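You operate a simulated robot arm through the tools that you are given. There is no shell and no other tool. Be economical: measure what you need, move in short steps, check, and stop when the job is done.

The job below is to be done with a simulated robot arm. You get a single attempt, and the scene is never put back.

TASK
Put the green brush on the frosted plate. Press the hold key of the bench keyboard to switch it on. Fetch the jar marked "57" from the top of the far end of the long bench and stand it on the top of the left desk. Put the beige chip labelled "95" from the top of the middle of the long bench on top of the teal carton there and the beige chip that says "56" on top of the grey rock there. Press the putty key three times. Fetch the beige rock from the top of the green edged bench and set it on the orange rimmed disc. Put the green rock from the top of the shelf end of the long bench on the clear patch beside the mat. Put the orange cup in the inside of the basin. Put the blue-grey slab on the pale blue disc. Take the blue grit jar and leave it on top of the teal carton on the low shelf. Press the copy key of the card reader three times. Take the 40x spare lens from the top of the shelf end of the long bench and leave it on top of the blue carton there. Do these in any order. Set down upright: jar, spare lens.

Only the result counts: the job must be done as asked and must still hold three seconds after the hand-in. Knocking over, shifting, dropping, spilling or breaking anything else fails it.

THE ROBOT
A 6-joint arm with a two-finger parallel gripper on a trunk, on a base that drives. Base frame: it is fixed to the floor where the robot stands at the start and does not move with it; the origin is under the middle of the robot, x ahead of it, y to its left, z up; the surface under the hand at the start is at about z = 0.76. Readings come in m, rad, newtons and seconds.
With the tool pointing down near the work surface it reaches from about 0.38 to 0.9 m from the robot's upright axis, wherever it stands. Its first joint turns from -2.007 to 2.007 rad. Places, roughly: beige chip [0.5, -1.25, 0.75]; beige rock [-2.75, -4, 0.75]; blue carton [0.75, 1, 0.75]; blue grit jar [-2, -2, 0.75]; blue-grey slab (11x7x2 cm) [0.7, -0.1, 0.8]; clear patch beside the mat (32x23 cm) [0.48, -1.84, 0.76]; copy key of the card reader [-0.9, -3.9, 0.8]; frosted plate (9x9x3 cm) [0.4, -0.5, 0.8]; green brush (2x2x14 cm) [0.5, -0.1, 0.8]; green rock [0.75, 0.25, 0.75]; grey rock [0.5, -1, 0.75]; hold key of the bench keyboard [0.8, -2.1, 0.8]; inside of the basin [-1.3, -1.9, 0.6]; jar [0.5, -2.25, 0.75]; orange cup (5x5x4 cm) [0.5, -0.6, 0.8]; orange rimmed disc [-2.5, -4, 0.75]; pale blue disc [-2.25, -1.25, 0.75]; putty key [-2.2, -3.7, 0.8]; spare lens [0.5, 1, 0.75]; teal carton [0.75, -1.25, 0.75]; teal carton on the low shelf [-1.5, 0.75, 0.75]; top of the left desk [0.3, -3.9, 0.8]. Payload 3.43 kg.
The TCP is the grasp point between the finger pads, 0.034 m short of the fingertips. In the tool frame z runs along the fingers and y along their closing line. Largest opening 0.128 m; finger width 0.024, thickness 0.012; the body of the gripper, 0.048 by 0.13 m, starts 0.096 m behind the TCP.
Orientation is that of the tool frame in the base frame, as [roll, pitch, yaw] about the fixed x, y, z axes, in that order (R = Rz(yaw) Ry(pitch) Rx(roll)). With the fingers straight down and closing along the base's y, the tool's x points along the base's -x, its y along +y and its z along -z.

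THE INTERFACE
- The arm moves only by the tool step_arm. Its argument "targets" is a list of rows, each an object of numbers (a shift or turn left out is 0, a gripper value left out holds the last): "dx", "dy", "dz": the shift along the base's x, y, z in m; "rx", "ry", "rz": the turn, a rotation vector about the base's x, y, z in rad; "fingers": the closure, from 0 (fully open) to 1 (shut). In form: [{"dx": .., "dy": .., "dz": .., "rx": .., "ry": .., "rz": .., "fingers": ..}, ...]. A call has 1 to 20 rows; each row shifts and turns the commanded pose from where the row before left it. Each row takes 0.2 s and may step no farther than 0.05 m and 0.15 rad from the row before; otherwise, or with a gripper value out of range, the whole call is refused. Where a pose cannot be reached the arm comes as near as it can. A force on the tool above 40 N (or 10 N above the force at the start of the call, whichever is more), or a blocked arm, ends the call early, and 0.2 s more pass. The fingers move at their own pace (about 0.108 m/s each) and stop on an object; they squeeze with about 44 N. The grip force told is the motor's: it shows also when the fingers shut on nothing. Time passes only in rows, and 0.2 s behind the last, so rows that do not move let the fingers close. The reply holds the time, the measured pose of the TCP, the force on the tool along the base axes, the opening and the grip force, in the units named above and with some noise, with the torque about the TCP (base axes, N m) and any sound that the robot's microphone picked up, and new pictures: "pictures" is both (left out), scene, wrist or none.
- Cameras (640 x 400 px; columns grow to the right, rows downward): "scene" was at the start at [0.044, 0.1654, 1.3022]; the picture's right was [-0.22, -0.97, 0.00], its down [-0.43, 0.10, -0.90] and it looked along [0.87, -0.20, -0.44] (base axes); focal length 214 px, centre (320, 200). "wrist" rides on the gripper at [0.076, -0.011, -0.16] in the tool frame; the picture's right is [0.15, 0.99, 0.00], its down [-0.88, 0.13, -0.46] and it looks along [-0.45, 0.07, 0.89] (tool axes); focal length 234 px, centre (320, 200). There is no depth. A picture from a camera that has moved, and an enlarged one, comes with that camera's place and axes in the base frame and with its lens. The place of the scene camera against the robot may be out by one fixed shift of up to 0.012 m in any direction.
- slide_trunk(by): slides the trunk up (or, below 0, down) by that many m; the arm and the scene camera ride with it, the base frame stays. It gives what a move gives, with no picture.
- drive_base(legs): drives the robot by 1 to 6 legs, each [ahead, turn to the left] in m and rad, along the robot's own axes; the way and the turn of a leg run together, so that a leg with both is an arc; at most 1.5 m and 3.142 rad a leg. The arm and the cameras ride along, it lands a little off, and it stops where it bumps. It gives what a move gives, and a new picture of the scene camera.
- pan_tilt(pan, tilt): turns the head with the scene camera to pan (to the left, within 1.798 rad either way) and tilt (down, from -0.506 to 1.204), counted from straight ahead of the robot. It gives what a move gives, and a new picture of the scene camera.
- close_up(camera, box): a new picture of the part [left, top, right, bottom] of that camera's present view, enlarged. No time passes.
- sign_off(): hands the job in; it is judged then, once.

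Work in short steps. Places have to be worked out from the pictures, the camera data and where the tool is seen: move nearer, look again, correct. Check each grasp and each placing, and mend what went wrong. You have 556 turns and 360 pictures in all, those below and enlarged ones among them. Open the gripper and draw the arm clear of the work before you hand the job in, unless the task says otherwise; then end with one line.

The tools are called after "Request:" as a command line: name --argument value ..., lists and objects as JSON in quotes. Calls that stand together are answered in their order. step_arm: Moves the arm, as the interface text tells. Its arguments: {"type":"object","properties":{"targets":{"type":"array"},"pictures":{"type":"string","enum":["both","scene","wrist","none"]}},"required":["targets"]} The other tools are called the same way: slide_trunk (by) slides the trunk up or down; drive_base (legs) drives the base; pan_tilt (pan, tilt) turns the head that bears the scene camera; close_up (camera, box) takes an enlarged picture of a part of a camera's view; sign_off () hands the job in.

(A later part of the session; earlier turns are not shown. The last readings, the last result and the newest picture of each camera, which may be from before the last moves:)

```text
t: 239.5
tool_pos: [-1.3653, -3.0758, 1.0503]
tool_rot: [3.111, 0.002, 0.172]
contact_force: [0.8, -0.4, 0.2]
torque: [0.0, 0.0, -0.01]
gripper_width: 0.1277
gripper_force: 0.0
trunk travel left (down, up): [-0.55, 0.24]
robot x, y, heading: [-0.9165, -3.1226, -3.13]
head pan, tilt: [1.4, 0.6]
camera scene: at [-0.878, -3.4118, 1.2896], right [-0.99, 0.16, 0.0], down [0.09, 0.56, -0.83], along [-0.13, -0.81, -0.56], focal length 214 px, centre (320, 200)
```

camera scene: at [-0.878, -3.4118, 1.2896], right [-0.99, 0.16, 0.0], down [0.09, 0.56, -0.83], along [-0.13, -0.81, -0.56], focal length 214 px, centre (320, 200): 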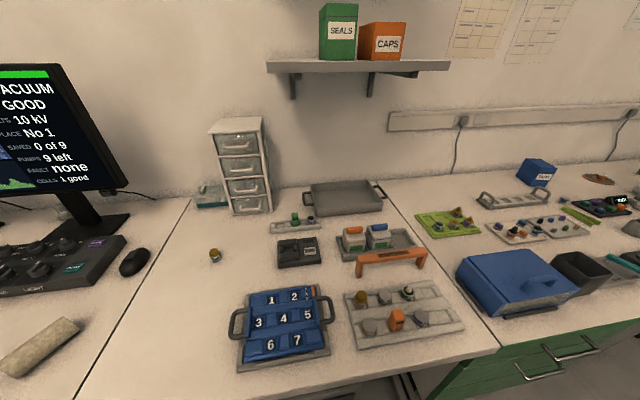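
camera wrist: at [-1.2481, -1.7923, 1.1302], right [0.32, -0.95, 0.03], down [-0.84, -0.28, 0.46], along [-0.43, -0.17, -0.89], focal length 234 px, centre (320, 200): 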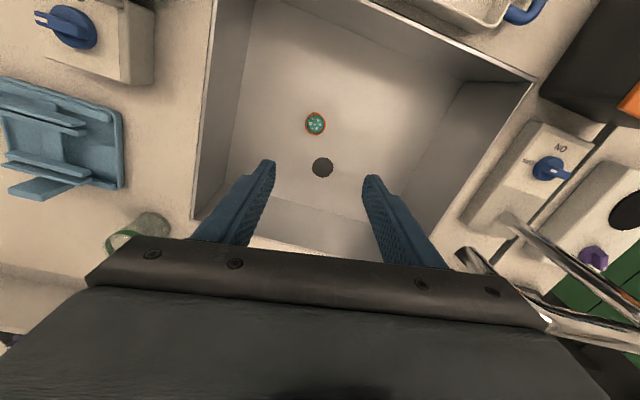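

Request:
close_up --camera "scene" --box '[180, 180, 460, 355]'

Request:
close_up --camera "scene" --box '[265, 225, 335, 275]'

```text
2.29 times, centred on (320, 268) of scene
camera zoom: at [-0.878, -3.4118, 1.2896], right [-0.99, 0.16, 0.0], down [0.09, 0.56, -0.83], along [-0.13, -0.81, -0.56], focal length 490 px, centre (320, 46)
```

zoom: 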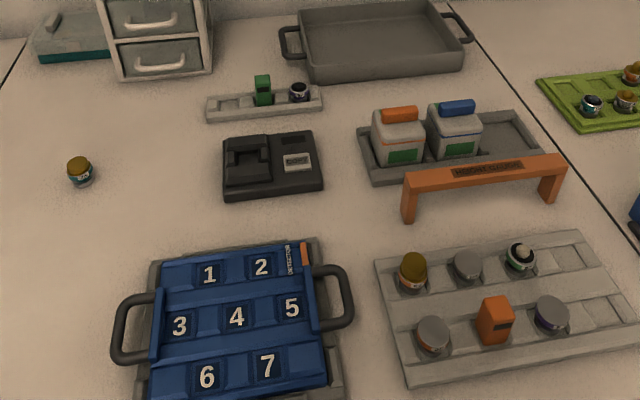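

```text
8.00 times, centred on (300, 250) of scene
camera zoom: at [-0.878, -3.4118, 1.2896], right [-0.99, 0.16, 0.0], down [0.09, 0.56, -0.83], along [-0.13, -0.81, -0.56], focal length 1716 px, centre (480, -200)
```

zoom: 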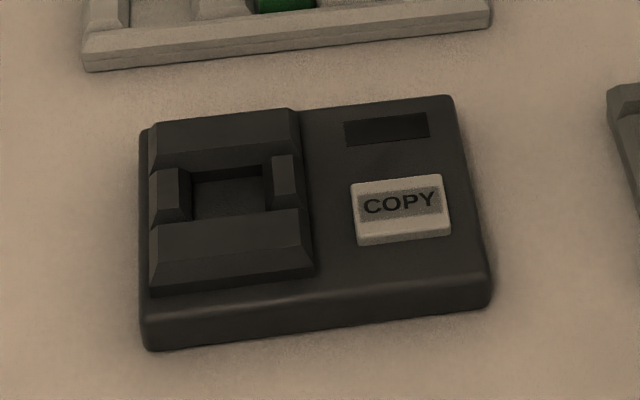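

COPY key at roughly (-0.91,-3.86). Swing the arm to the left side for a wrist view; close fingers.

Request:
step_arm --targets '[{"dx": 0.0164, "dy": -0.0456, "rz": 0.1, "fingers": 1}, {"dx": 0.0164, "dy": -0.0456, "rz": 0.1}, {"dx": 0.0164, "dy": -0.0456, "rz": 0.1}, {"dx": 0.0164, "dy": -0.0456, "rz": 0.1}, {"dx": 0.0164, "dy": -0.0456, "rz": 0.1}, {"dx": 0.0164, "dy": -0.0456, "rz": 0.1}, {"dx": 0.0164, "dy": -0.0456, "rz": 0.1}, {"dx": 0.0164, "dy": -0.0456, "rz": 0.1}, {"dx": 0.0406, "dy": -0.0175, "rz": 0.1}, {"dx": 0.0406, "dy": -0.0175, "rz": 0.1}, {"dx": 0.0406, "dy": -0.0175, "rz": 0.1}, {"dx": 0.0406, "dy": -0.0175, "rz": 0.1}, {"dx": 0.0406, "dy": -0.0175, "rz": 0.1}, {"dx": 0.0406, "dy": -0.0175, "rz": 0.1}, {"dx": 0.0406, "dy": -0.0175}, {"dx": 0.0406, "dy": -0.0175}]' --pictures "wrist"

```text
t: 242.9
tool_pos: [-0.9082, -3.5791, 1.0518]
tool_rot: [3.113, 0.003, 1.572]
contact_force: [-0.2, -0.1, 0.4]
torque: [-0.05, -0.03, 0.01]
gripper_width: 0.0002
gripper_force: 33.1
trunk travel left (down, up): [-0.55, 0.24]
robot x, y, heading: [-0.914, -3.1196, -3.135]
head pan, tilt: [1.4, 0.6]
camera wrist: at [-0.9246, -3.5028, 1.2114], right [0.99, 0.15, 0.03], down [0.12, -0.88, 0.46], along [0.09, -0.45, -0.89], focal length 234 px, centre (320, 200)
```

wrist: 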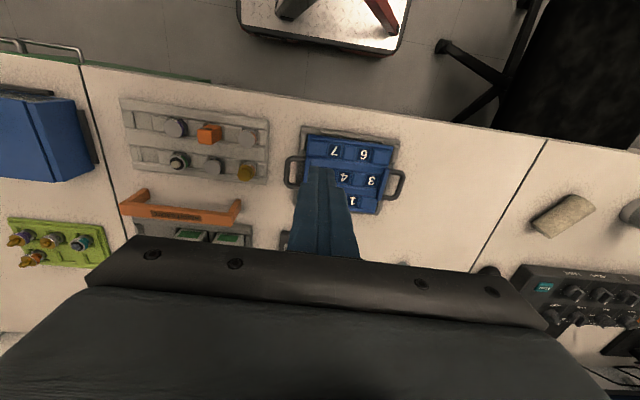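

Request:
step_arm --targets '[{"dy": -0.05}, {"dy": -0.05}, {"dy": -0.04}]' --pictures "wrist"

Request:
close_up --camera "wrist" --box '[220, 100, 420, 250]'

```text
t: 243.7
tool_pos: [-0.9079, -3.7193, 1.0508]
tool_rot: [3.111, 0.004, 1.571]
contact_force: [0.1, 0.3, 0.4]
torque: [-0.06, -0.01, 0.01]
gripper_width: 0.0
gripper_force: 32.7
trunk travel left (down, up): [-0.55, 0.24]
robot x, y, heading: [-0.9135, -3.121, -3.132]
head pan, tilt: [1.4, 0.6]
camera wrist: at [-0.9246, -3.6426, 1.2103], right [0.99, 0.15, 0.03], down [0.12, -0.88, 0.46], along [0.09, -0.45, -0.89], focal length 234 px, centre (320, 200)
```

wrist: 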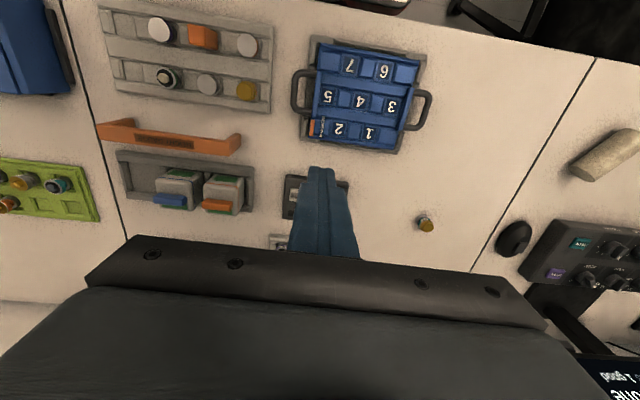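

```text
2.67 times, centred on (320, 175) of wrist
camera zoom: at [-0.9246, -3.6426, 1.2103], right [0.99, 0.15, 0.03], down [0.12, -0.88, 0.46], along [0.09, -0.45, -0.89], focal length 624 px, centre (320, 267)
```

zoom: 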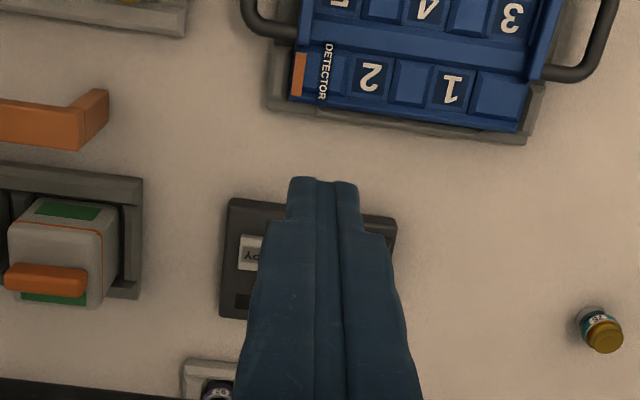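

Request:
step_arm --targets '[{"dx": -0.006, "dy": -0.045}, {"dx": -0.006, "dy": -0.045}, {"dy": -0.044}, {"dz": -0.05}, {"dz": -0.05}, {"dz": -0.05}]' --pictures "scene"

Request:
close_up --camera "scene" --box '[250, 210, 350, 280]'

Request:
close_up --camera "wrist" --box '[220, 100, 420, 250]'

```text
t: 245.1
tool_pos: [-0.926, -3.8675, 0.8878]
tool_rot: [3.111, -0.012, 1.568]
contact_force: [0.4, -1.0, -1.6]
torque: [0.11, 0.08, 0.02]
gripper_width: 0.0
gripper_force: 32.9
trunk travel left (down, up): [-0.55, 0.24]
robot x, y, heading: [-0.914, -3.1214, -3.133]
head pan, tilt: [1.4, 0.6]
camera scene: at [-0.8525, -3.4312, 1.2874], right [-0.99, -0.12, 0.0], down [-0.07, 0.57, -0.82], along [0.1, -0.81, -0.57], focal length 214 px, centre (320, 200)
```

scene: 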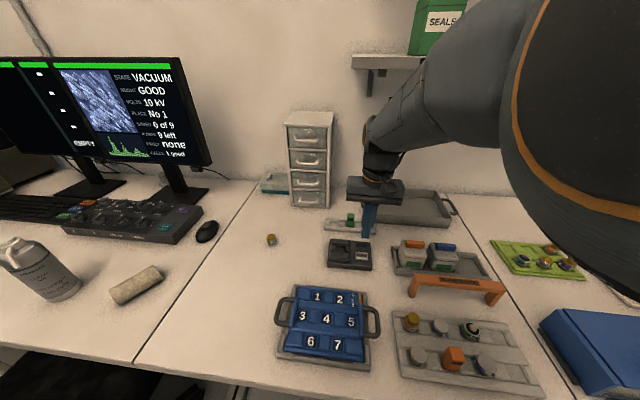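

```text
5.71 times, centred on (300, 245) of scene
camera zoom: at [-0.8525, -3.4312, 1.2874], right [-0.99, -0.12, 0.0], down [-0.07, 0.57, -0.82], along [0.1, -0.81, -0.57], focal length 1226 px, centre (434, -57)
```

zoom: 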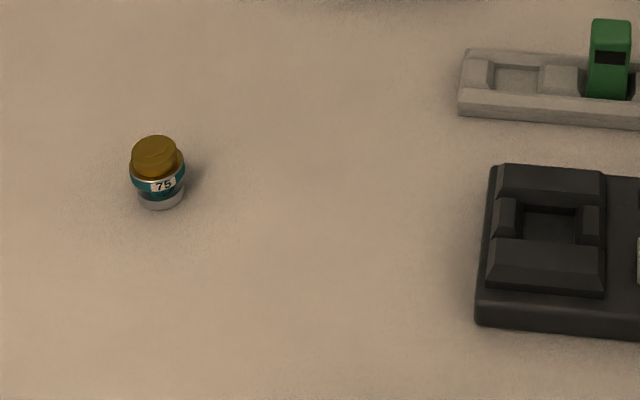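

```text
2.67 times, centred on (320, 175) of wrist
camera zoom: at [-0.9421, -3.7926, 1.0477], right [0.99, 0.15, 0.03], down [0.12, -0.89, 0.45], along [0.09, -0.44, -0.89], focal length 624 px, centre (320, 267)
```

zoom: 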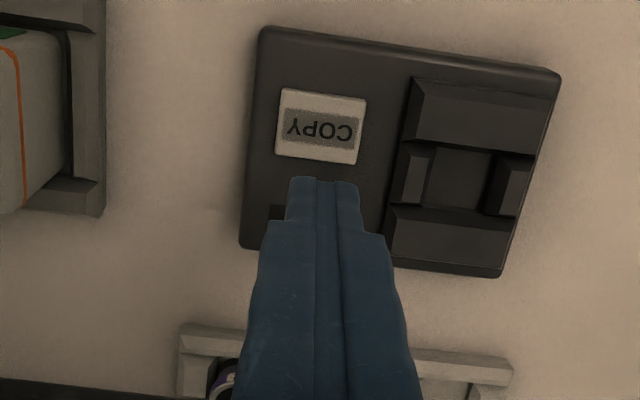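

COPY refined at (-0.9255,-3.854). Shift and press gently.

Request:
step_arm --targets '[{"dy": 0.0135, "dz": -0.02}, {"dz": -0.02}, {"dz": -0.01}, {"dz": -0.004}, {"dz": -0.003}, {}]' --pictures "none"

```text
t: 246.5
tool_pos: [-0.923, -3.841, 0.8434]
tool_rot: [3.112, 0.004, 1.572]
contact_force: [1.0, -0.1, -1.0]
torque: [-0.01, 0.01, 0.02]
gripper_width: 0.0
gripper_force: 32.6
trunk travel left (down, up): [-0.55, 0.24]
robot x, y, heading: [-0.9158, -3.1206, -3.138]
head pan, tilt: [1.4, 0.6]
```

Request:
step_arm --targets '[{"dx": -0.002, "dy": -0.012}, {"dz": -0.006}, {"dz": -0.004}, {"dz": -0.003}, {}]' --pictures "wrist"

```text
t: 247.7
tool_pos: [-0.9235, -3.8521, 0.8295]
tool_rot: [3.112, 0.004, 1.575]
contact_force: [-0.7, -0.4, 0.0]
torque: [0.02, 0.04, -0.01]
gripper_width: 0.0001
gripper_force: 32.8
trunk travel left (down, up): [-0.55, 0.24]
robot x, y, heading: [-0.9104, -3.123, -3.131]
head pan, tilt: [1.4, 0.6]
camera wrist: at [-0.9409, -3.7759, 0.9898], right [0.99, 0.15, 0.03], down [0.12, -0.88, 0.46], along [0.09, -0.45, -0.89], focal length 234 px, centre (320, 200)
```

wrist: 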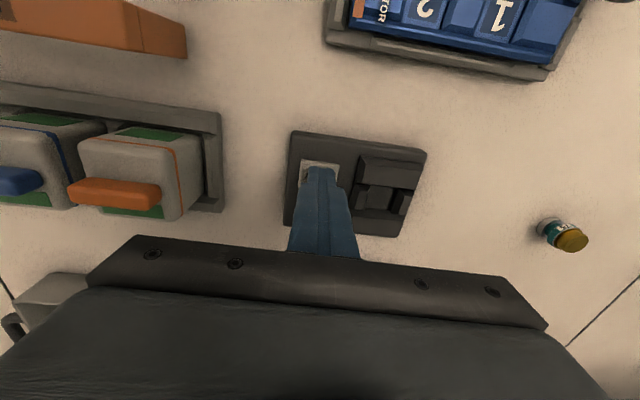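

Request:
step_arm --targets '[{"dx": -0.002, "dy": 0.002, "dz": -0.003}, {"dz": -0.003}, {"dz": -0.003}, {}]' --pictures "none"

```text
t: 248.7
tool_pos: [-0.9256, -3.8505, 0.8217]
tool_rot: [3.111, 0.003, 1.571]
contact_force: [-0.8, 0.2, 0.2]
torque: [-0.01, -0.02, 0.02]
gripper_width: 0.0004
gripper_force: 32.8
trunk travel left (down, up): [-0.55, 0.24]
robot x, y, heading: [-0.9134, -3.1234, -3.136]
head pan, tilt: [1.4, 0.6]
```

Request:
step_arm --targets '[{"dz": -0.003}, {"dz": -0.003}, {"dz": -0.003}, {}]' --pictures "none"

```text
t: 249.7
tool_pos: [-0.9266, -3.8508, 0.8145]
tool_rot: [3.112, 0.005, 1.574]
contact_force: [-4.7, 6.9, 23.9]
torque: [0.36, 0.32, -0.03]
gripper_width: 0.0
gripper_force: 32.8
trunk travel left (down, up): [-0.55, 0.24]
robot x, y, heading: [-0.916, -3.1218, -3.134]
head pan, tilt: [1.4, 0.6]
heard: click
```

First click. Lift and press twice more, one at a time.

Request:
step_arm --targets '[{"dz": 0.008}, {"dz": 0.008}, {}, {}]' --pictures "none"

Request:
step_arm --targets '[{"dz": -0.008}, {"dz": -0.005}, {"dz": -0.002}, {}]' --pictures "none"

```text
t: 250.7
tool_pos: [-0.9264, -3.8496, 0.8274]
tool_rot: [3.113, 0.003, 1.571]
contact_force: [0.7, -0.1, 0.1]
torque: [0.03, -0.01, -0.01]
gripper_width: 0.0001
gripper_force: 33.0
trunk travel left (down, up): [-0.55, 0.24]
robot x, y, heading: [-0.913, -3.1207, -3.134]
head pan, tilt: [1.4, 0.6]
```

```text
t: 251.7
tool_pos: [-0.9272, -3.8509, 0.8148]
tool_rot: [3.112, 0.003, 1.571]
contact_force: [0.3, 2.8, 6.8]
torque: [0.09, 0.03, 0.02]
gripper_width: 0.0002
gripper_force: 32.7
trunk travel left (down, up): [-0.55, 0.24]
robot x, y, heading: [-0.9125, -3.1211, -3.129]
head pan, tilt: [1.4, 0.6]
heard: click
```

Request:
step_arm --targets '[{"dz": 0.008}, {"dz": 0.008}, {}, {}]' --pictures "none"

Request:
step_arm --targets '[{"dz": -0.008}, {"dz": -0.006}, {"dz": -0.002}, {}]' --pictures "none"

Request:
step_arm --targets '[{"dz": 0.03}, {"dz": 0.05}, {"dz": 0.05}, {"dz": 0.05}, {"dz": 0.03}]' --pictures "wrist"

```text
t: 252.7
tool_pos: [-0.926, -3.8525, 0.8286]
tool_rot: [3.112, 0.005, 1.571]
contact_force: [-0.1, -0.4, 0.6]
torque: [-0.03, -0.01, 0.02]
gripper_width: 0.0
gripper_force: 33.0
trunk travel left (down, up): [-0.55, 0.24]
robot x, y, heading: [-0.9105, -3.1198, -3.137]
head pan, tilt: [1.4, 0.6]
```

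```text
t: 253.7
tool_pos: [-0.9266, -3.8511, 0.814]
tool_rot: [3.11, 0.004, 1.573]
contact_force: [-0.2, 1.2, 10.3]
torque: [0.07, 0.04, -0.01]
gripper_width: 0.0002
gripper_force: 33.0
trunk travel left (down, up): [-0.55, 0.24]
robot x, y, heading: [-0.9132, -3.1203, -3.139]
head pan, tilt: [1.4, 0.6]
heard: click
```

```text
t: 255.1
tool_pos: [-0.9417, -3.8434, 0.9255]
tool_rot: [3.119, -0.132, 1.555]
contact_force: [-0.6, -0.1, -0.2]
torque: [-0.01, -0.01, -0.02]
gripper_width: 0.0
gripper_force: 32.9
trunk travel left (down, up): [-0.55, 0.24]
robot x, y, heading: [-0.9128, -3.1217, -3.132]
head pan, tilt: [1.4, 0.6]
stopped in row 5: the arm was blocked; the commanded pose is now the measured one
camera wrist: at [-0.9559, -3.788, 1.094], right [0.99, 0.12, 0.04], down [0.1, -0.94, 0.34], along [0.08, -0.33, -0.94], focal length 234 px, centre (320, 200)
```

wrist: 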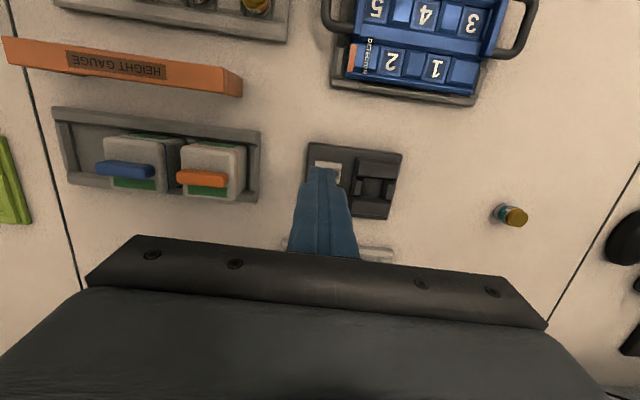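

Three clicks done. The arm is blocked by the head; turn the head away and look at the display as needed.

Request:
pan_tilt --pan 0.3 --tilt 0.5

Request:
step_arm --targets '[{"dz": 0.03, "ry": 0.0}, {"dz": 0.03, "dy": 0.02}, {"dz": 0.03, "dy": 0.03}]' --pictures "wrist"

```text
t: 256.5
tool_pos: [-0.9381, -3.8431, 0.9307]
tool_rot: [3.121, -0.122, 1.556]
contact_force: [0.4, 0.2, -0.3]
torque: [-0.01, -0.05, 0.0]
gripper_width: 0.0001
gripper_force: 32.7
trunk travel left (down, up): [-0.55, 0.24]
robot x, y, heading: [-0.9126, -3.1176, -3.132]
head pan, tilt: [0.3, 0.499]
camera scene: at [-0.9495, -3.3554, 1.2986], right [-0.33, 0.94, 0.0], down [0.45, 0.16, -0.88], along [-0.83, -0.29, -0.48], focal length 214 px, centre (320, 200)
```

scene: 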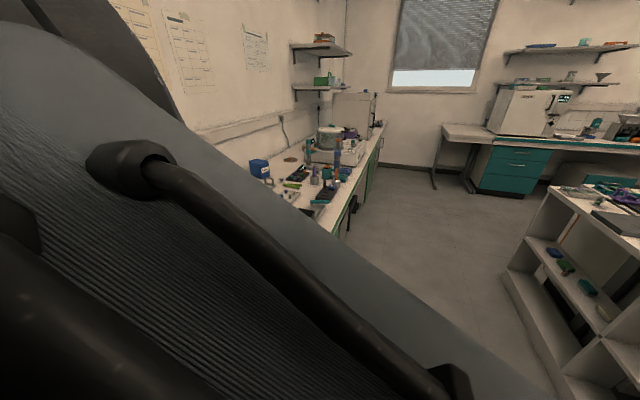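

```text
t: 257.4
tool_pos: [-0.9559, -3.7852, 0.9281]
tool_rot: [3.131, -0.264, 1.528]
contact_force: [0.4, 0.5, -0.1]
torque: [0.0, 0.0, 0.02]
gripper_width: 0.0002
gripper_force: 33.1
trunk travel left (down, up): [-0.55, 0.24]
robot x, y, heading: [-0.9168, -3.1264, -3.137]
head pan, tilt: [0.3, 0.499]
stopped in row 3: the arm was blocked; the commanded pose is now the measured one
camera wrist: at [-0.9682, -3.7539, 1.1024], right [0.99, 0.1, 0.05], down [0.08, -0.97, 0.21], along [0.07, -0.2, -0.98], focal length 234 px, centre (320, 200)
```

wrist: 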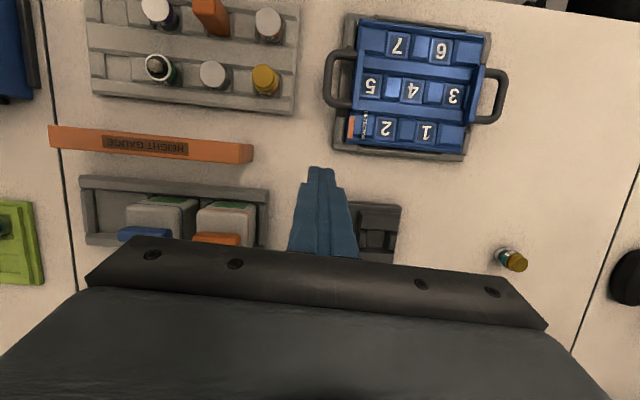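

Request:
pan_tilt --pan -1.5 --tilt 0.5

Request:
step_arm --targets '[{"dz": 0.02}, {"dz": 0.02, "dx": -0.03}, {"dz": 0.02, "dx": -0.03}]' --pictures "none"

```text
t: 259.2
tool_pos: [-0.9572, -3.7854, 0.9293]
tool_rot: [3.13, -0.266, 1.524]
contact_force: [0.5, 0.3, 0.6]
torque: [-0.02, 0.01, -0.01]
gripper_width: 0.0
gripper_force: 32.7
trunk travel left (down, up): [-0.55, 0.24]
robot x, y, heading: [-0.9137, -3.1205, -3.132]
head pan, tilt: [-1.499, 0.499]
camera scene: at [-0.9517, -3.35, 1.3018], right [-0.28, 0.96, 0.0], down [0.43, 0.12, -0.89], along [-0.86, -0.25, -0.45], focal length 214 px, centre (320, 200)
```

scene: 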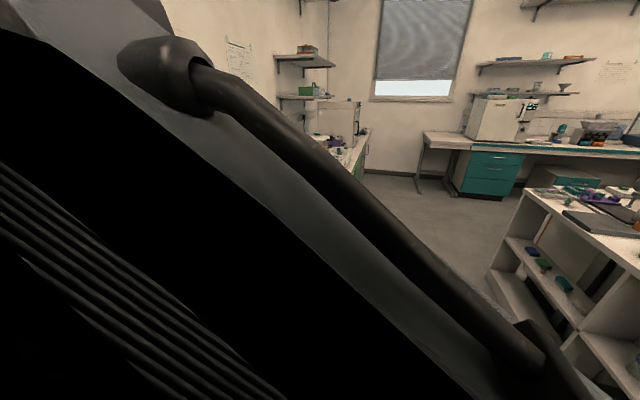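

```text
t: 260.1
tool_pos: [-1.0133, -3.7845, 0.9902]
tool_rot: [3.129, -0.264, 1.527]
contact_force: [-0.5, 1.2, 0.8]
torque: [0.02, 0.02, 0.01]
gripper_width: 0.0
gripper_force: 33.1
trunk travel left (down, up): [-0.55, 0.24]
robot x, y, heading: [-0.9134, -3.121, -3.131]
head pan, tilt: [-1.499, 0.499]
```

Request:
step_arm --targets '[{"dx": -0.035, "dy": 0.03, "rx": -0.132, "dz": 0.01}, {"dx": -0.035, "dy": 0.03, "rx": -0.132, "dz": 0.01}, {"dx": -0.035, "dy": 0.03, "dz": 0.01, "rz": -0.1}, {"dx": -0.035, "dy": 0.03, "dz": 0.01, "rz": -0.1}, {"dx": -0.035, "dy": 0.03, "dz": 0.01, "rz": -0.1}, {"dx": -0.035, "dy": 0.03, "dz": 0.01, "rz": -0.1}, {"dx": -0.035, "dy": 0.035, "rz": -0.1}, {"dx": -0.03, "dy": 0.04, "rz": -0.1}, {"dx": -0.03, "dy": 0.04, "rz": -0.1}, {"dx": -0.03, "dy": 0.04, "rz": -0.1}, {"dx": -0.02, "dy": 0.045, "rz": -0.1}]' --pictures "none"

Request:
pan_tilt --pan 0.6 --tilt 0.55

```text
t: 262.4
tool_pos: [-1.3679, -3.4065, 1.0504]
tool_rot: [3.118, 0.0, 0.628]
contact_force: [0.0, -0.9, -0.1]
torque: [0.02, -0.02, 0.01]
gripper_width: 0.0
gripper_force: 32.0
trunk travel left (down, up): [-0.55, 0.24]
robot x, y, heading: [-0.9129, -3.1155, -3.138]
head pan, tilt: [-1.499, 0.499]
```

```text
t: 264.4
tool_pos: [-1.3688, -3.4071, 1.0488]
tool_rot: [3.119, 0.0, 0.629]
contact_force: [-0.1, 0.1, 0.0]
torque: [-0.02, 0.0, -0.02]
gripper_width: 0.0001
gripper_force: 33.0
trunk travel left (down, up): [-0.55, 0.24]
robot x, y, heading: [-0.9154, -3.1221, -3.135]
head pan, tilt: [0.6, 0.55]
camera scene: at [-0.9373, -3.3759, 1.2941], right [-0.57, 0.82, 0.0], down [0.43, 0.3, -0.85], along [-0.7, -0.49, -0.52], focal length 214 px, centre (320, 200)
```

scene: 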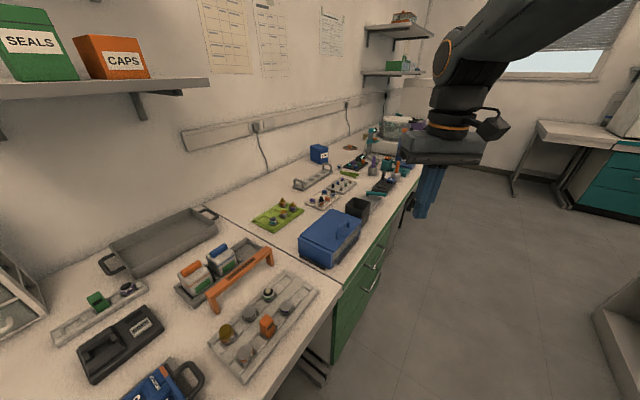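

Intact. Bring the arm straight ahead, then drive west and face the green bench at x≈-2.3.

Request:
step_arm --targets '[{"dy": 0.045, "rz": -0.08}, {"dy": 0.045, "rz": -0.08}, {"dy": 0.045, "rz": -0.08}, {"dy": 0.045, "rz": -0.08}, {"dy": 0.045, "rz": -0.08}, {"dy": 0.045, "rz": -0.08}, {"dy": 0.02, "rz": -0.08}]' --pictures "none"

Request:
drive_base --legs '[[0, -0.12], [1.4, 0], [0, 1.69]]'

Request:
pan_tilt --pan 0.0 --tilt 0.6

```text
t: 266.1
tool_pos: [-1.3699, -3.1156, 1.0489]
tool_rot: [3.117, 0.0, 0.069]
contact_force: [-0.1, 0.2, -0.7]
torque: [0.03, 0.0, -0.02]
gripper_width: 0.0
gripper_force: 32.8
trunk travel left (down, up): [-0.55, 0.24]
robot x, y, heading: [-0.913, -3.1185, -3.129]
head pan, tilt: [0.6, 0.55]
```

```text
t: 277.8
tool_pos: [-2.3272, -3.427, 1.0488]
tool_rot: [3.119, -0.001, 1.653]
contact_force: [-0.1, 0.4, 0.1]
torque: [0.01, -0.01, 0.01]
gripper_width: 0.0001
gripper_force: 32.7
trunk travel left (down, up): [-0.55, 0.24]
robot x, y, heading: [-2.3283, -2.9701, -1.552]
head pan, tilt: [0.6, 0.55]
camera scene: at [-2.0799, -3.0005, 1.2941], right [-0.81, -0.58, 0.0], down [-0.3, 0.42, -0.85], along [0.5, -0.69, -0.52], focal length 214 px, centre (320, 200)
```

scene: 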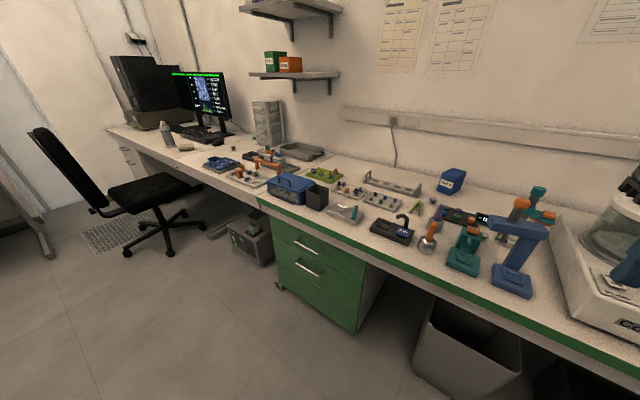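

```text
t: 278.8
tool_pos: [-2.3277, -3.4263, 1.0489]
tool_rot: [3.119, 0.001, 1.655]
contact_force: [0.0, 0.1, 0.0]
torque: [-0.05, -0.03, -0.02]
gripper_width: 0.0
gripper_force: 33.7
trunk travel left (down, up): [-0.55, 0.24]
robot x, y, heading: [-2.3297, -2.9702, -1.549]
head pan, tilt: [0.0, 0.6]
camera scene: at [-2.1302, -3.0159, 1.2896], right [-1.0, -0.02, 0.0], down [-0.01, 0.56, -0.83], along [0.02, -0.82, -0.56], focal length 214 px, centre (320, 200)
```

scene: 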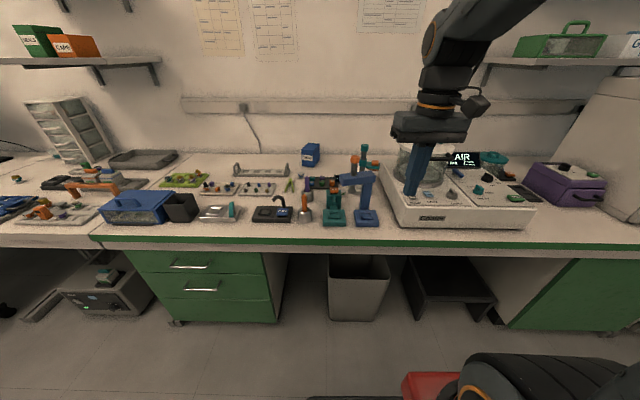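

Request:
close_up --camera "scene" --box '[180, 140, 400, 240]'

Request:
close_up --camera "scene" --box '[370, 130, 620, 250]'

```text
2.91 times, centred on (290, 190) of scene
camera zoom: at [-2.1302, -3.0159, 1.2896], right [-1.0, -0.02, 0.0], down [-0.01, 0.56, -0.83], along [0.02, -0.82, -0.56], focal length 624 px, centre (407, 229)
```

zoom: 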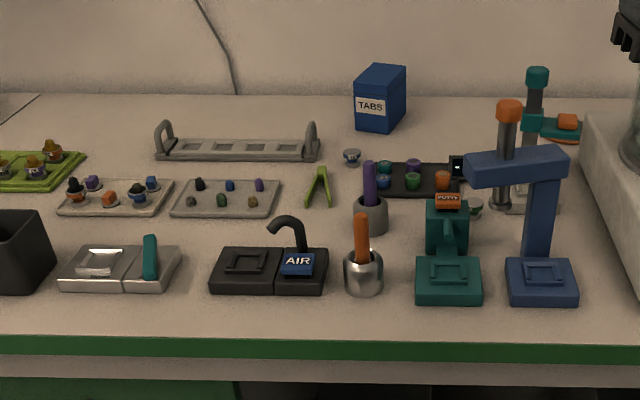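

```text
2.56 times, centred on (495, 190) of scene
camera zoom: at [-2.1302, -3.0159, 1.2896], right [-1.0, -0.02, 0.0], down [-0.01, 0.56, -0.83], along [0.02, -0.82, -0.56], focal length 549 px, centre (-128, 226)
```

zoom: 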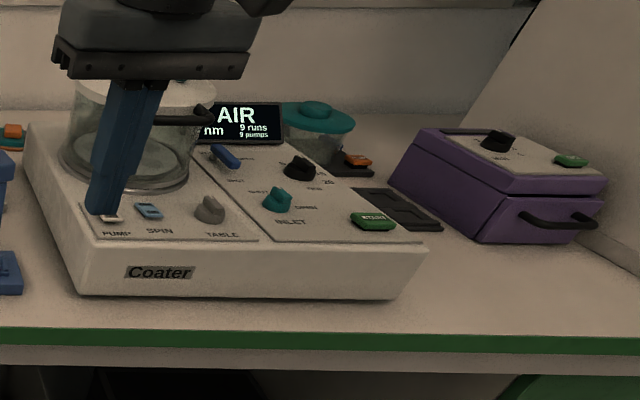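

The teal dispenser with orange PUTTY key is at about (-2.165,-3.68). Move over for a wrist view.

Request:
step_arm --targets '[{"dx": 0.04, "dz": 0.02}, {"dx": 0.04, "dz": 0.02}, {"dx": 0.04, "dy": -0.02}, {"dx": 0.04, "dy": -0.02}]' --pictures "wrist"

Request:
close_up --camera "wrist" --box '[220, 80, 440, 240]'

```text
t: 279.8
tool_pos: [-2.1666, -3.4657, 1.09]
tool_rot: [3.118, -0.001, 1.656]
contact_force: [0.4, -0.4, 0.3]
torque: [-0.04, -0.04, 0.04]
gripper_width: 0.0001
gripper_force: 33.4
trunk travel left (down, up): [-0.55, 0.24]
robot x, y, heading: [-2.3299, -2.9686, -1.545]
head pan, tilt: [0.0, 0.6]
camera wrist: at [-2.1893, -3.3918, 1.25], right [0.97, 0.23, 0.02], down [0.19, -0.87, 0.46], along [0.12, -0.44, -0.89], focal length 234 px, centre (320, 200)
```

wrist: 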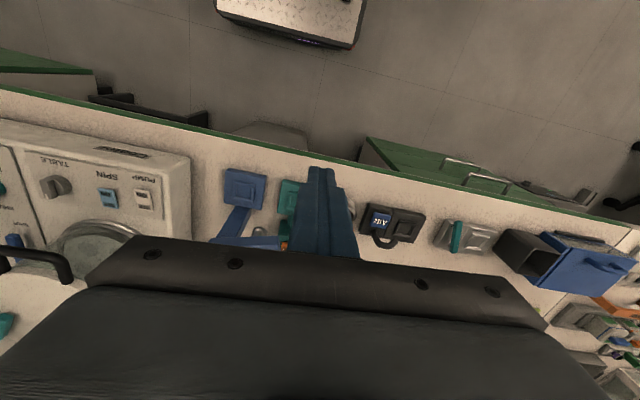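

```text
2.50 times, centred on (330, 160) of wrist
camera zoom: at [-2.1893, -3.3918, 1.25], right [0.97, 0.23, 0.02], down [0.19, -0.87, 0.46], along [0.12, -0.44, -0.89], focal length 585 px, centre (295, 300)
```

zoom: 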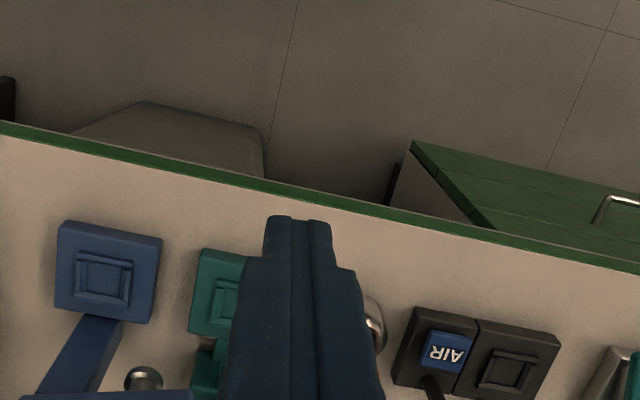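

Request:
step_arm --targets '[{"rz": -0.145, "dy": -0.018}, {"rz": -0.145, "dy": -0.018}, {"rz": -0.145, "dy": -0.018}, {"rz": -0.145, "dy": -0.018}, {"rz": -0.145, "dy": -0.018}, {"rz": -0.145, "dy": -0.018}, {"rz": -0.145, "dy": -0.018}, {"rz": -0.145, "dy": -0.018}, {"rz": -0.145, "dy": -0.018}, {"rz": -0.145, "dy": -0.018}, {"rz": -0.145, "dy": -0.015}]' --pictures "wrist"

Request:
close_up --camera "wrist" --box '[220, 80, 440, 240]'

```text
t: 282.2
tool_pos: [-2.1666, -3.6617, 1.0897]
tool_rot: [3.119, 0.0, 0.057]
contact_force: [0.1, 0.1, -0.6]
torque: [-0.04, 0.03, 0.02]
gripper_width: 0.0
gripper_force: 33.2
trunk travel left (down, up): [-0.55, 0.24]
robot x, y, heading: [-2.3268, -2.9702, -1.55]
head pan, tilt: [0.0, 0.6]
camera wrist: at [-2.0931, -3.6426, 1.2489], right [0.2, -0.98, 0.02], down [-0.87, -0.17, 0.46], along [-0.45, -0.11, -0.89], focal length 234 px, centre (320, 200)
```

wrist: 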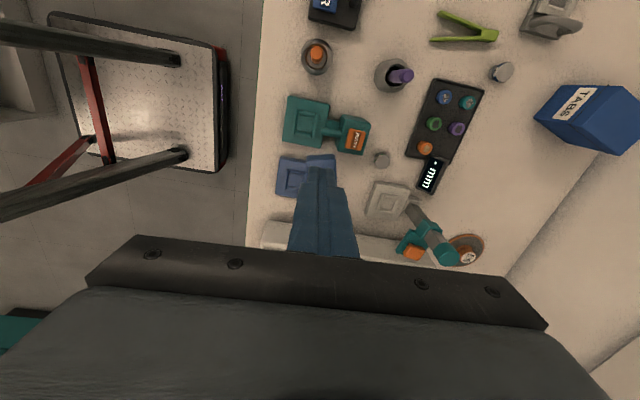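

```text
2.50 times, centred on (330, 160) of wrist
camera zoom: at [-2.0931, -3.6426, 1.2489], right [0.2, -0.98, 0.02], down [-0.87, -0.17, 0.46], along [-0.45, -0.11, -0.89], focal length 585 px, centre (295, 300)
```

zoom: 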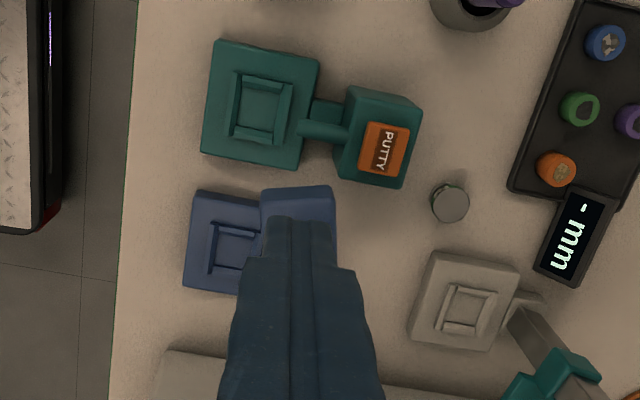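

PUTTY key ≈(-2.168,-3.728,0.846); a blue press arm is close on the -x side, so I lean the hand toward +x and lower to just above the key.

Request:
step_arm --targets '[{"dy": -0.022, "ry": 0.117}, {"dy": -0.022, "ry": 0.117}, {"dy": -0.022, "ry": 0.117}, {"dz": -0.05}, {"dz": -0.05}, {"dz": -0.05}, {"dz": -0.025}, {}]' --pictures "both"

Request:
close_up --camera "wrist" --box '[220, 80, 440, 240]'

```text
t: 284.0
tool_pos: [-2.168, -3.7267, 0.9148]
tool_rot: [3.139, 0.351, 0.062]
contact_force: [0.1, 0.1, 0.0]
torque: [0.0, 0.02, -0.04]
gripper_width: 0.0001
gripper_force: 32.7
trunk travel left (down, up): [-0.55, 0.24]
robot x, y, heading: [-2.3268, -2.9703, -1.549]
head pan, tilt: [0.0, 0.6]
camera scene: at [-2.1302, -3.0159, 1.2896], right [-1.0, -0.02, 0.0], down [-0.01, 0.56, -0.83], along [0.02, -0.82, -0.56], focal length 214 px, centre (320, 200)
camera wrist: at [-2.0443, -3.7067, 1.0386], right [0.2, -0.98, -0.05], down [-0.66, -0.17, 0.73], along [-0.72, -0.11, -0.68], focal length 234 px, centre (320, 200)
```

scene: 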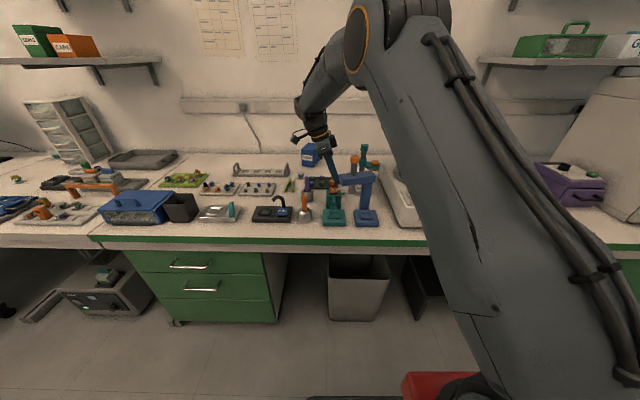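
wrist: 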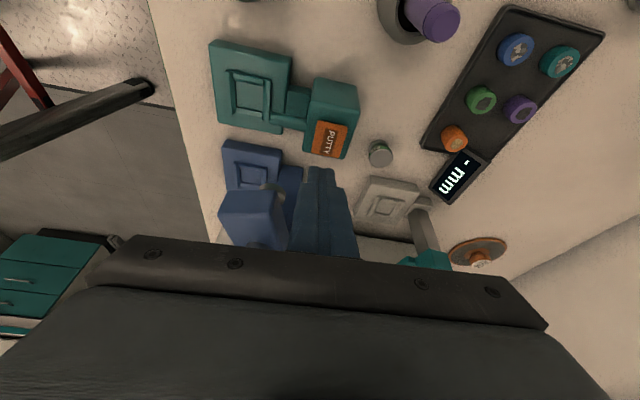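

```text
2.50 times, centred on (330, 160) of wrist
camera zoom: at [-2.0443, -3.7067, 1.0386], right [0.2, -0.98, -0.05], down [-0.66, -0.17, 0.73], along [-0.72, -0.11, -0.68], focal length 585 px, centre (295, 300)
```

zoom: 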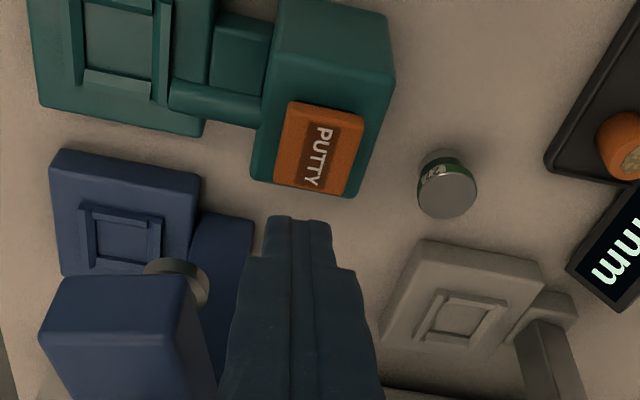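

Refined key: (-2.1745,-3.733,0.828). Shift and lower until the click.

Request:
step_arm --targets '[{"dx": -0.006, "dy": -0.006, "dz": -0.02}, {"dz": -0.02}, {"dz": -0.005}, {"dz": -0.004}, {"dz": -0.003}, {}]' --pictures "wrist"

```text
t: 285.4
tool_pos: [-2.1741, -3.7324, 0.8642]
tool_rot: [3.138, 0.351, 0.064]
contact_force: [-7.8, 12.4, 28.3]
torque: [0.44, 0.3, 0.0]
gripper_width: 0.0001
gripper_force: 33.0
trunk travel left (down, up): [-0.55, 0.24]
robot x, y, heading: [-2.329, -2.9698, -1.547]
head pan, tilt: [0.0, 0.6]
heard: click
camera wrist: at [-2.05, -3.7126, 0.9889], right [0.2, -0.98, -0.05], down [-0.66, -0.17, 0.73], along [-0.72, -0.11, -0.68], focal length 234 px, centre (320, 200)
```

wrist: 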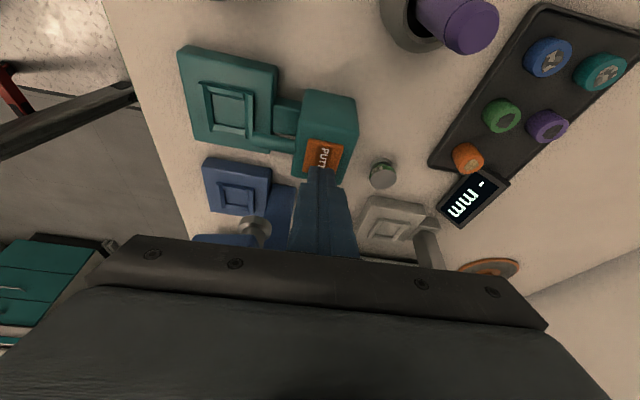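

First click. Two more presses.

Request:
step_arm --targets '[{"dz": 0.008}, {"dz": 0.008}, {}, {}]' --pictures "none"

Request:
step_arm --targets '[{"dz": -0.008}, {"dz": -0.004}, {"dz": -0.002}, {}]' --pictures "none"

```text
t: 286.4
tool_pos: [-2.1729, -3.7317, 0.8784]
tool_rot: [-3.141, 0.352, 0.065]
contact_force: [-0.1, 0.0, -0.3]
torque: [0.02, -0.01, -0.01]
gripper_width: 0.0002
gripper_force: 32.8
trunk travel left (down, up): [-0.55, 0.24]
robot x, y, heading: [-2.325, -2.9677, -1.546]
head pan, tilt: [0.0, 0.6]
```

```text
t: 287.4
tool_pos: [-2.1731, -3.7334, 0.8665]
tool_rot: [3.138, 0.347, 0.061]
contact_force: [0.4, 6.4, 23.0]
torque: [0.26, 0.03, -0.02]
gripper_width: 0.0
gripper_force: 33.0
trunk travel left (down, up): [-0.55, 0.24]
robot x, y, heading: [-2.3242, -2.9676, -1.548]
head pan, tilt: [0.0, 0.6]
heard: click
```

Request:
step_arm --targets '[{"dz": 0.008}, {"dz": 0.008}, {}, {}]' --pictures "none"

Request:
step_arm --targets '[{"dz": -0.008}, {"dz": -0.006}, {"dz": -0.001}, {}]' --pictures "none"

Request:
step_arm --targets '[{"dz": 0.04}, {"dz": 0.05}, {"dz": 0.05}, {"dz": 0.05}, {"dz": 0.03, "ry": -0.117}, {"ry": -0.117, "dy": 0.03}, {"ry": -0.117, "dy": 0.04}]' --pictures "wrist"

```text
t: 288.4
tool_pos: [-2.1731, -3.7332, 0.8811]
tool_rot: [-3.14, 0.352, 0.063]
contact_force: [0.4, 0.1, 0.0]
torque: [-0.02, 0.0, 0.0]
gripper_width: 0.0
gripper_force: 33.2
trunk travel left (down, up): [-0.55, 0.24]
robot x, y, heading: [-2.3234, -2.9675, -1.546]
head pan, tilt: [0.0, 0.6]
```

```text
t: 289.4
tool_pos: [-2.1733, -3.734, 0.8663]
tool_rot: [3.137, 0.351, 0.062]
contact_force: [-0.4, -0.8, 20.7]
torque: [-0.06, 0.02, 0.02]
gripper_width: 0.0001
gripper_force: 32.7
trunk travel left (down, up): [-0.55, 0.24]
robot x, y, heading: [-2.3309, -2.9706, -1.546]
head pan, tilt: [0.0, 0.6]
heard: click
```

```text
t: 291.0
tool_pos: [-2.1721, -3.6651, 1.0839]
tool_rot: [3.118, 0.0, 0.059]
contact_force: [0.9, -0.5, 0.4]
torque: [0.07, 0.04, 0.02]
gripper_width: 0.0001
gripper_force: 32.6
trunk travel left (down, up): [-0.55, 0.24]
robot x, y, heading: [-2.3304, -2.9726, -1.547]
head pan, tilt: [0.0, 0.6]
camera wrist: at [-2.0992, -3.6457, 1.2447], right [0.21, -0.98, 0.02], down [-0.87, -0.17, 0.46], along [-0.44, -0.11, -0.89], focal length 234 px, centre (320, 200)
```

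wrist: 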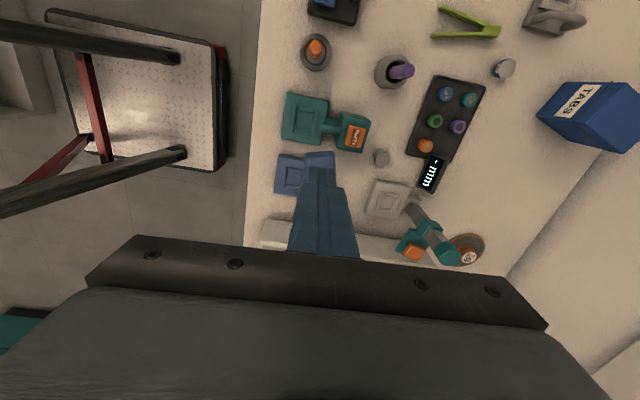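

Three putty clicks done. Now look for the beige rock and orange-rimmed disc farther back.

Request:
pan_tilt --pan -0.25 --tilt 0.5

Request:
close_up --camera "scene" --box '[180, 150, 480, 280]'

```text
t: 291.8
tool_pos: [-2.1723, -3.6651, 1.0857]
tool_rot: [3.118, -0.001, 0.06]
contact_force: [-0.4, -0.4, -0.7]
torque: [-0.01, 0.03, 0.01]
gripper_width: 0.0002
gripper_force: 32.8
trunk travel left (down, up): [-0.55, 0.24]
robot x, y, heading: [-2.3294, -2.9687, -1.548]
head pan, tilt: [-0.25, 0.499]
camera scene: at [-2.1527, -3.0162, 1.2987], right [-0.97, 0.22, 0.0], down [0.11, 0.47, -0.88], along [-0.2, -0.86, -0.48], focal length 214 px, centre (320, 200)
```

scene: 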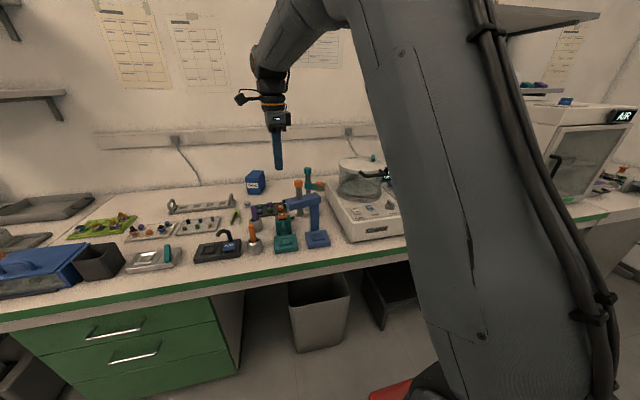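

```text
2.13 times, centred on (330, 215) of scene
camera zoom: at [-2.1527, -3.0162, 1.2987], right [-0.97, 0.22, 0.0], down [0.11, 0.47, -0.88], along [-0.2, -0.86, -0.48], focal length 458 px, centre (299, 168)
```

zoom: 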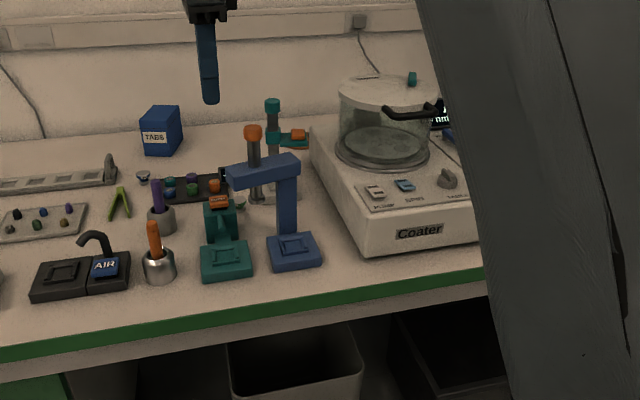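

Request:
step_arm --targets '[{"rz": 0.145, "dx": -0.02, "dy": 0.02}, {"rz": 0.145, "dx": -0.02, "dy": 0.02}, {"rz": 0.145, "dx": -0.02, "dy": 0.02}, {"rz": 0.145, "dx": -0.02, "dy": 0.02}, {"rz": 0.145, "dx": -0.02}, {"rz": 0.145, "dx": -0.03}, {"rz": 0.145, "dx": -0.03}, {"rz": 0.145, "dx": -0.04}, {"rz": 0.145, "dx": -0.04}, {"rz": 0.08, "dx": -0.04}, {"dx": -0.04}, {"dx": -0.04}, {"dx": -0.03}]' --pictures "wrist"

```text
t: 294.6
tool_pos: [-2.5631, -3.5832, 1.0847]
tool_rot: [3.119, 0.001, 1.445]
contact_force: [-0.3, 0.4, 0.7]
torque: [0.02, 0.04, -0.01]
gripper_width: 0.0
gripper_force: 32.7
trunk travel left (down, up): [-0.55, 0.24]
robot x, y, heading: [-2.329, -2.9705, -1.549]
head pan, tilt: [-0.25, 0.499]
camera wrist: at [-2.5691, -3.5063, 1.2446], right [1.0, 0.02, 0.02], down [0.01, -0.89, 0.46], along [0.03, -0.46, -0.89], focal length 234 px, centre (320, 200)
```

wrist: 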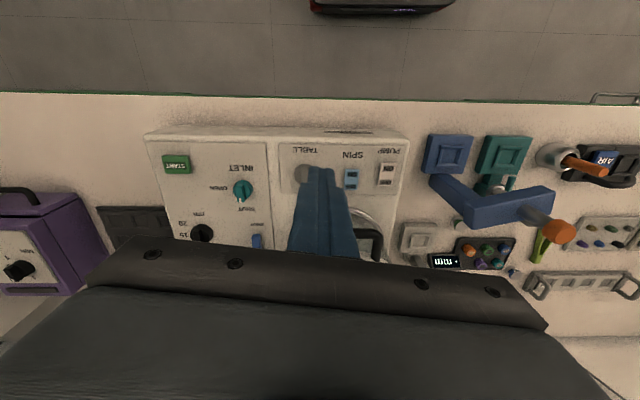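

Request:
drive_base --legs '[[0.13, 0]]'

Request:
step_arm --targets '[{"dy": -0.04}, {"dy": -0.04}]' --pictures "wrist"

```text
t: 295.9
tool_pos: [-2.5606, -3.7121, 1.0851]
tool_rot: [3.118, 0.0, 1.443]
contact_force: [0.0, -0.2, 0.0]
torque: [0.0, -0.02, 0.02]
gripper_width: 0.0
gripper_force: 33.0
trunk travel left (down, up): [-0.55, 0.24]
robot x, y, heading: [-2.3258, -3.0951, -1.552]
head pan, tilt: [-0.25, 0.499]
camera scene: at [-2.15, -3.1456, 1.2987], right [-0.97, 0.23, 0.0], down [0.11, 0.47, -0.88], along [-0.2, -0.86, -0.48], focal length 214 px, centre (320, 200)
```

scene: 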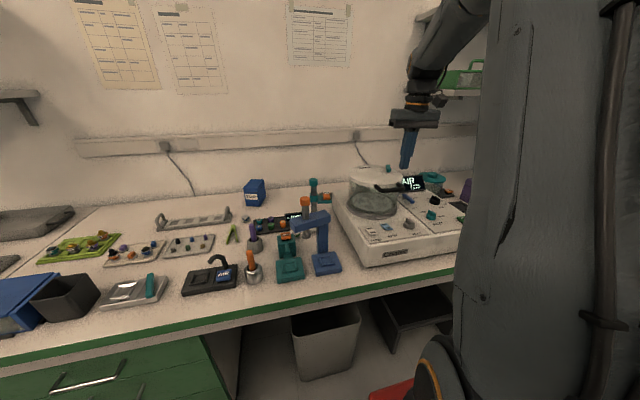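

```text
t: 296.4
tool_pos: [-2.5621, -3.7909, 1.0846]
tool_rot: [3.12, -0.001, 1.44]
contact_force: [-0.1, 0.8, 0.9]
torque: [-0.05, -0.01, -0.03]
gripper_width: 0.0
gripper_force: 33.3
trunk travel left (down, up): [-0.55, 0.24]
robot x, y, heading: [-2.3234, -3.0988, -1.55]
head pan, tilt: [-0.25, 0.499]
camera wrist: at [-2.5667, -3.7145, 1.2454], right [1.0, 0.02, 0.02], down [0.01, -0.89, 0.46], along [0.03, -0.46, -0.89], focal length 234 px, centre (320, 200)
```

wrist: 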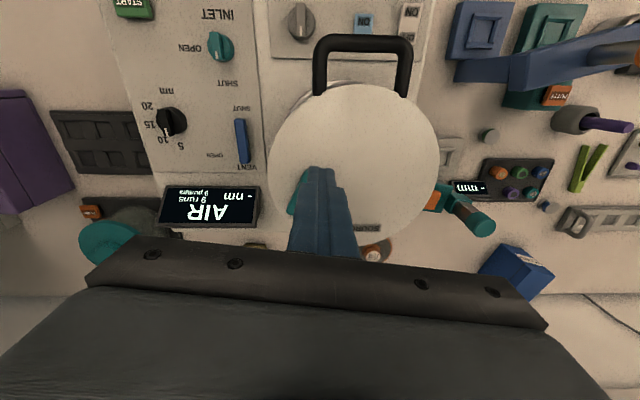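

Request:
close_up --camera "wrist" --box '[180, 170, 480, 275]'

Request:
close_up --camera "scene" --box '[230, 150, 470, 270]'

```text
2.13 times, centred on (330, 222) of wrist
camera zoom: at [-2.5667, -3.7145, 1.2454], right [1.0, 0.02, 0.02], down [0.01, -0.89, 0.46], along [0.03, -0.46, -0.89], focal length 500 px, centre (299, 152)
```

zoom: 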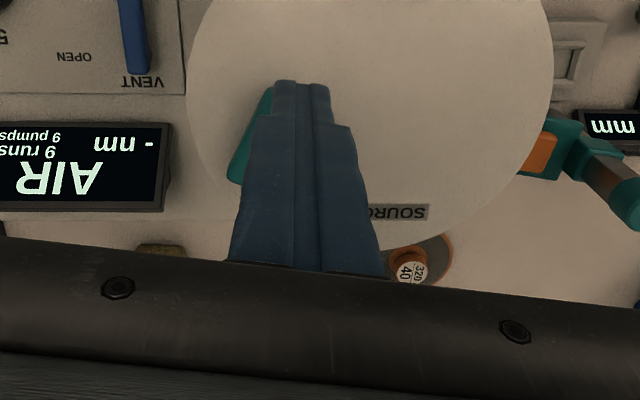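

```text
2.67 times, centred on (350, 210) of scene
camera zoom: at [-2.15, -3.1451, 1.2987], right [-0.97, 0.23, 0.0], down [0.11, 0.47, -0.88], along [-0.2, -0.86, -0.48], focal length 572 px, centre (240, 173)
```

zoom: 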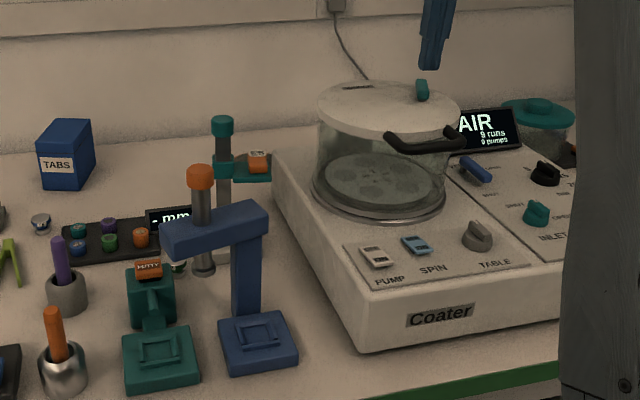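

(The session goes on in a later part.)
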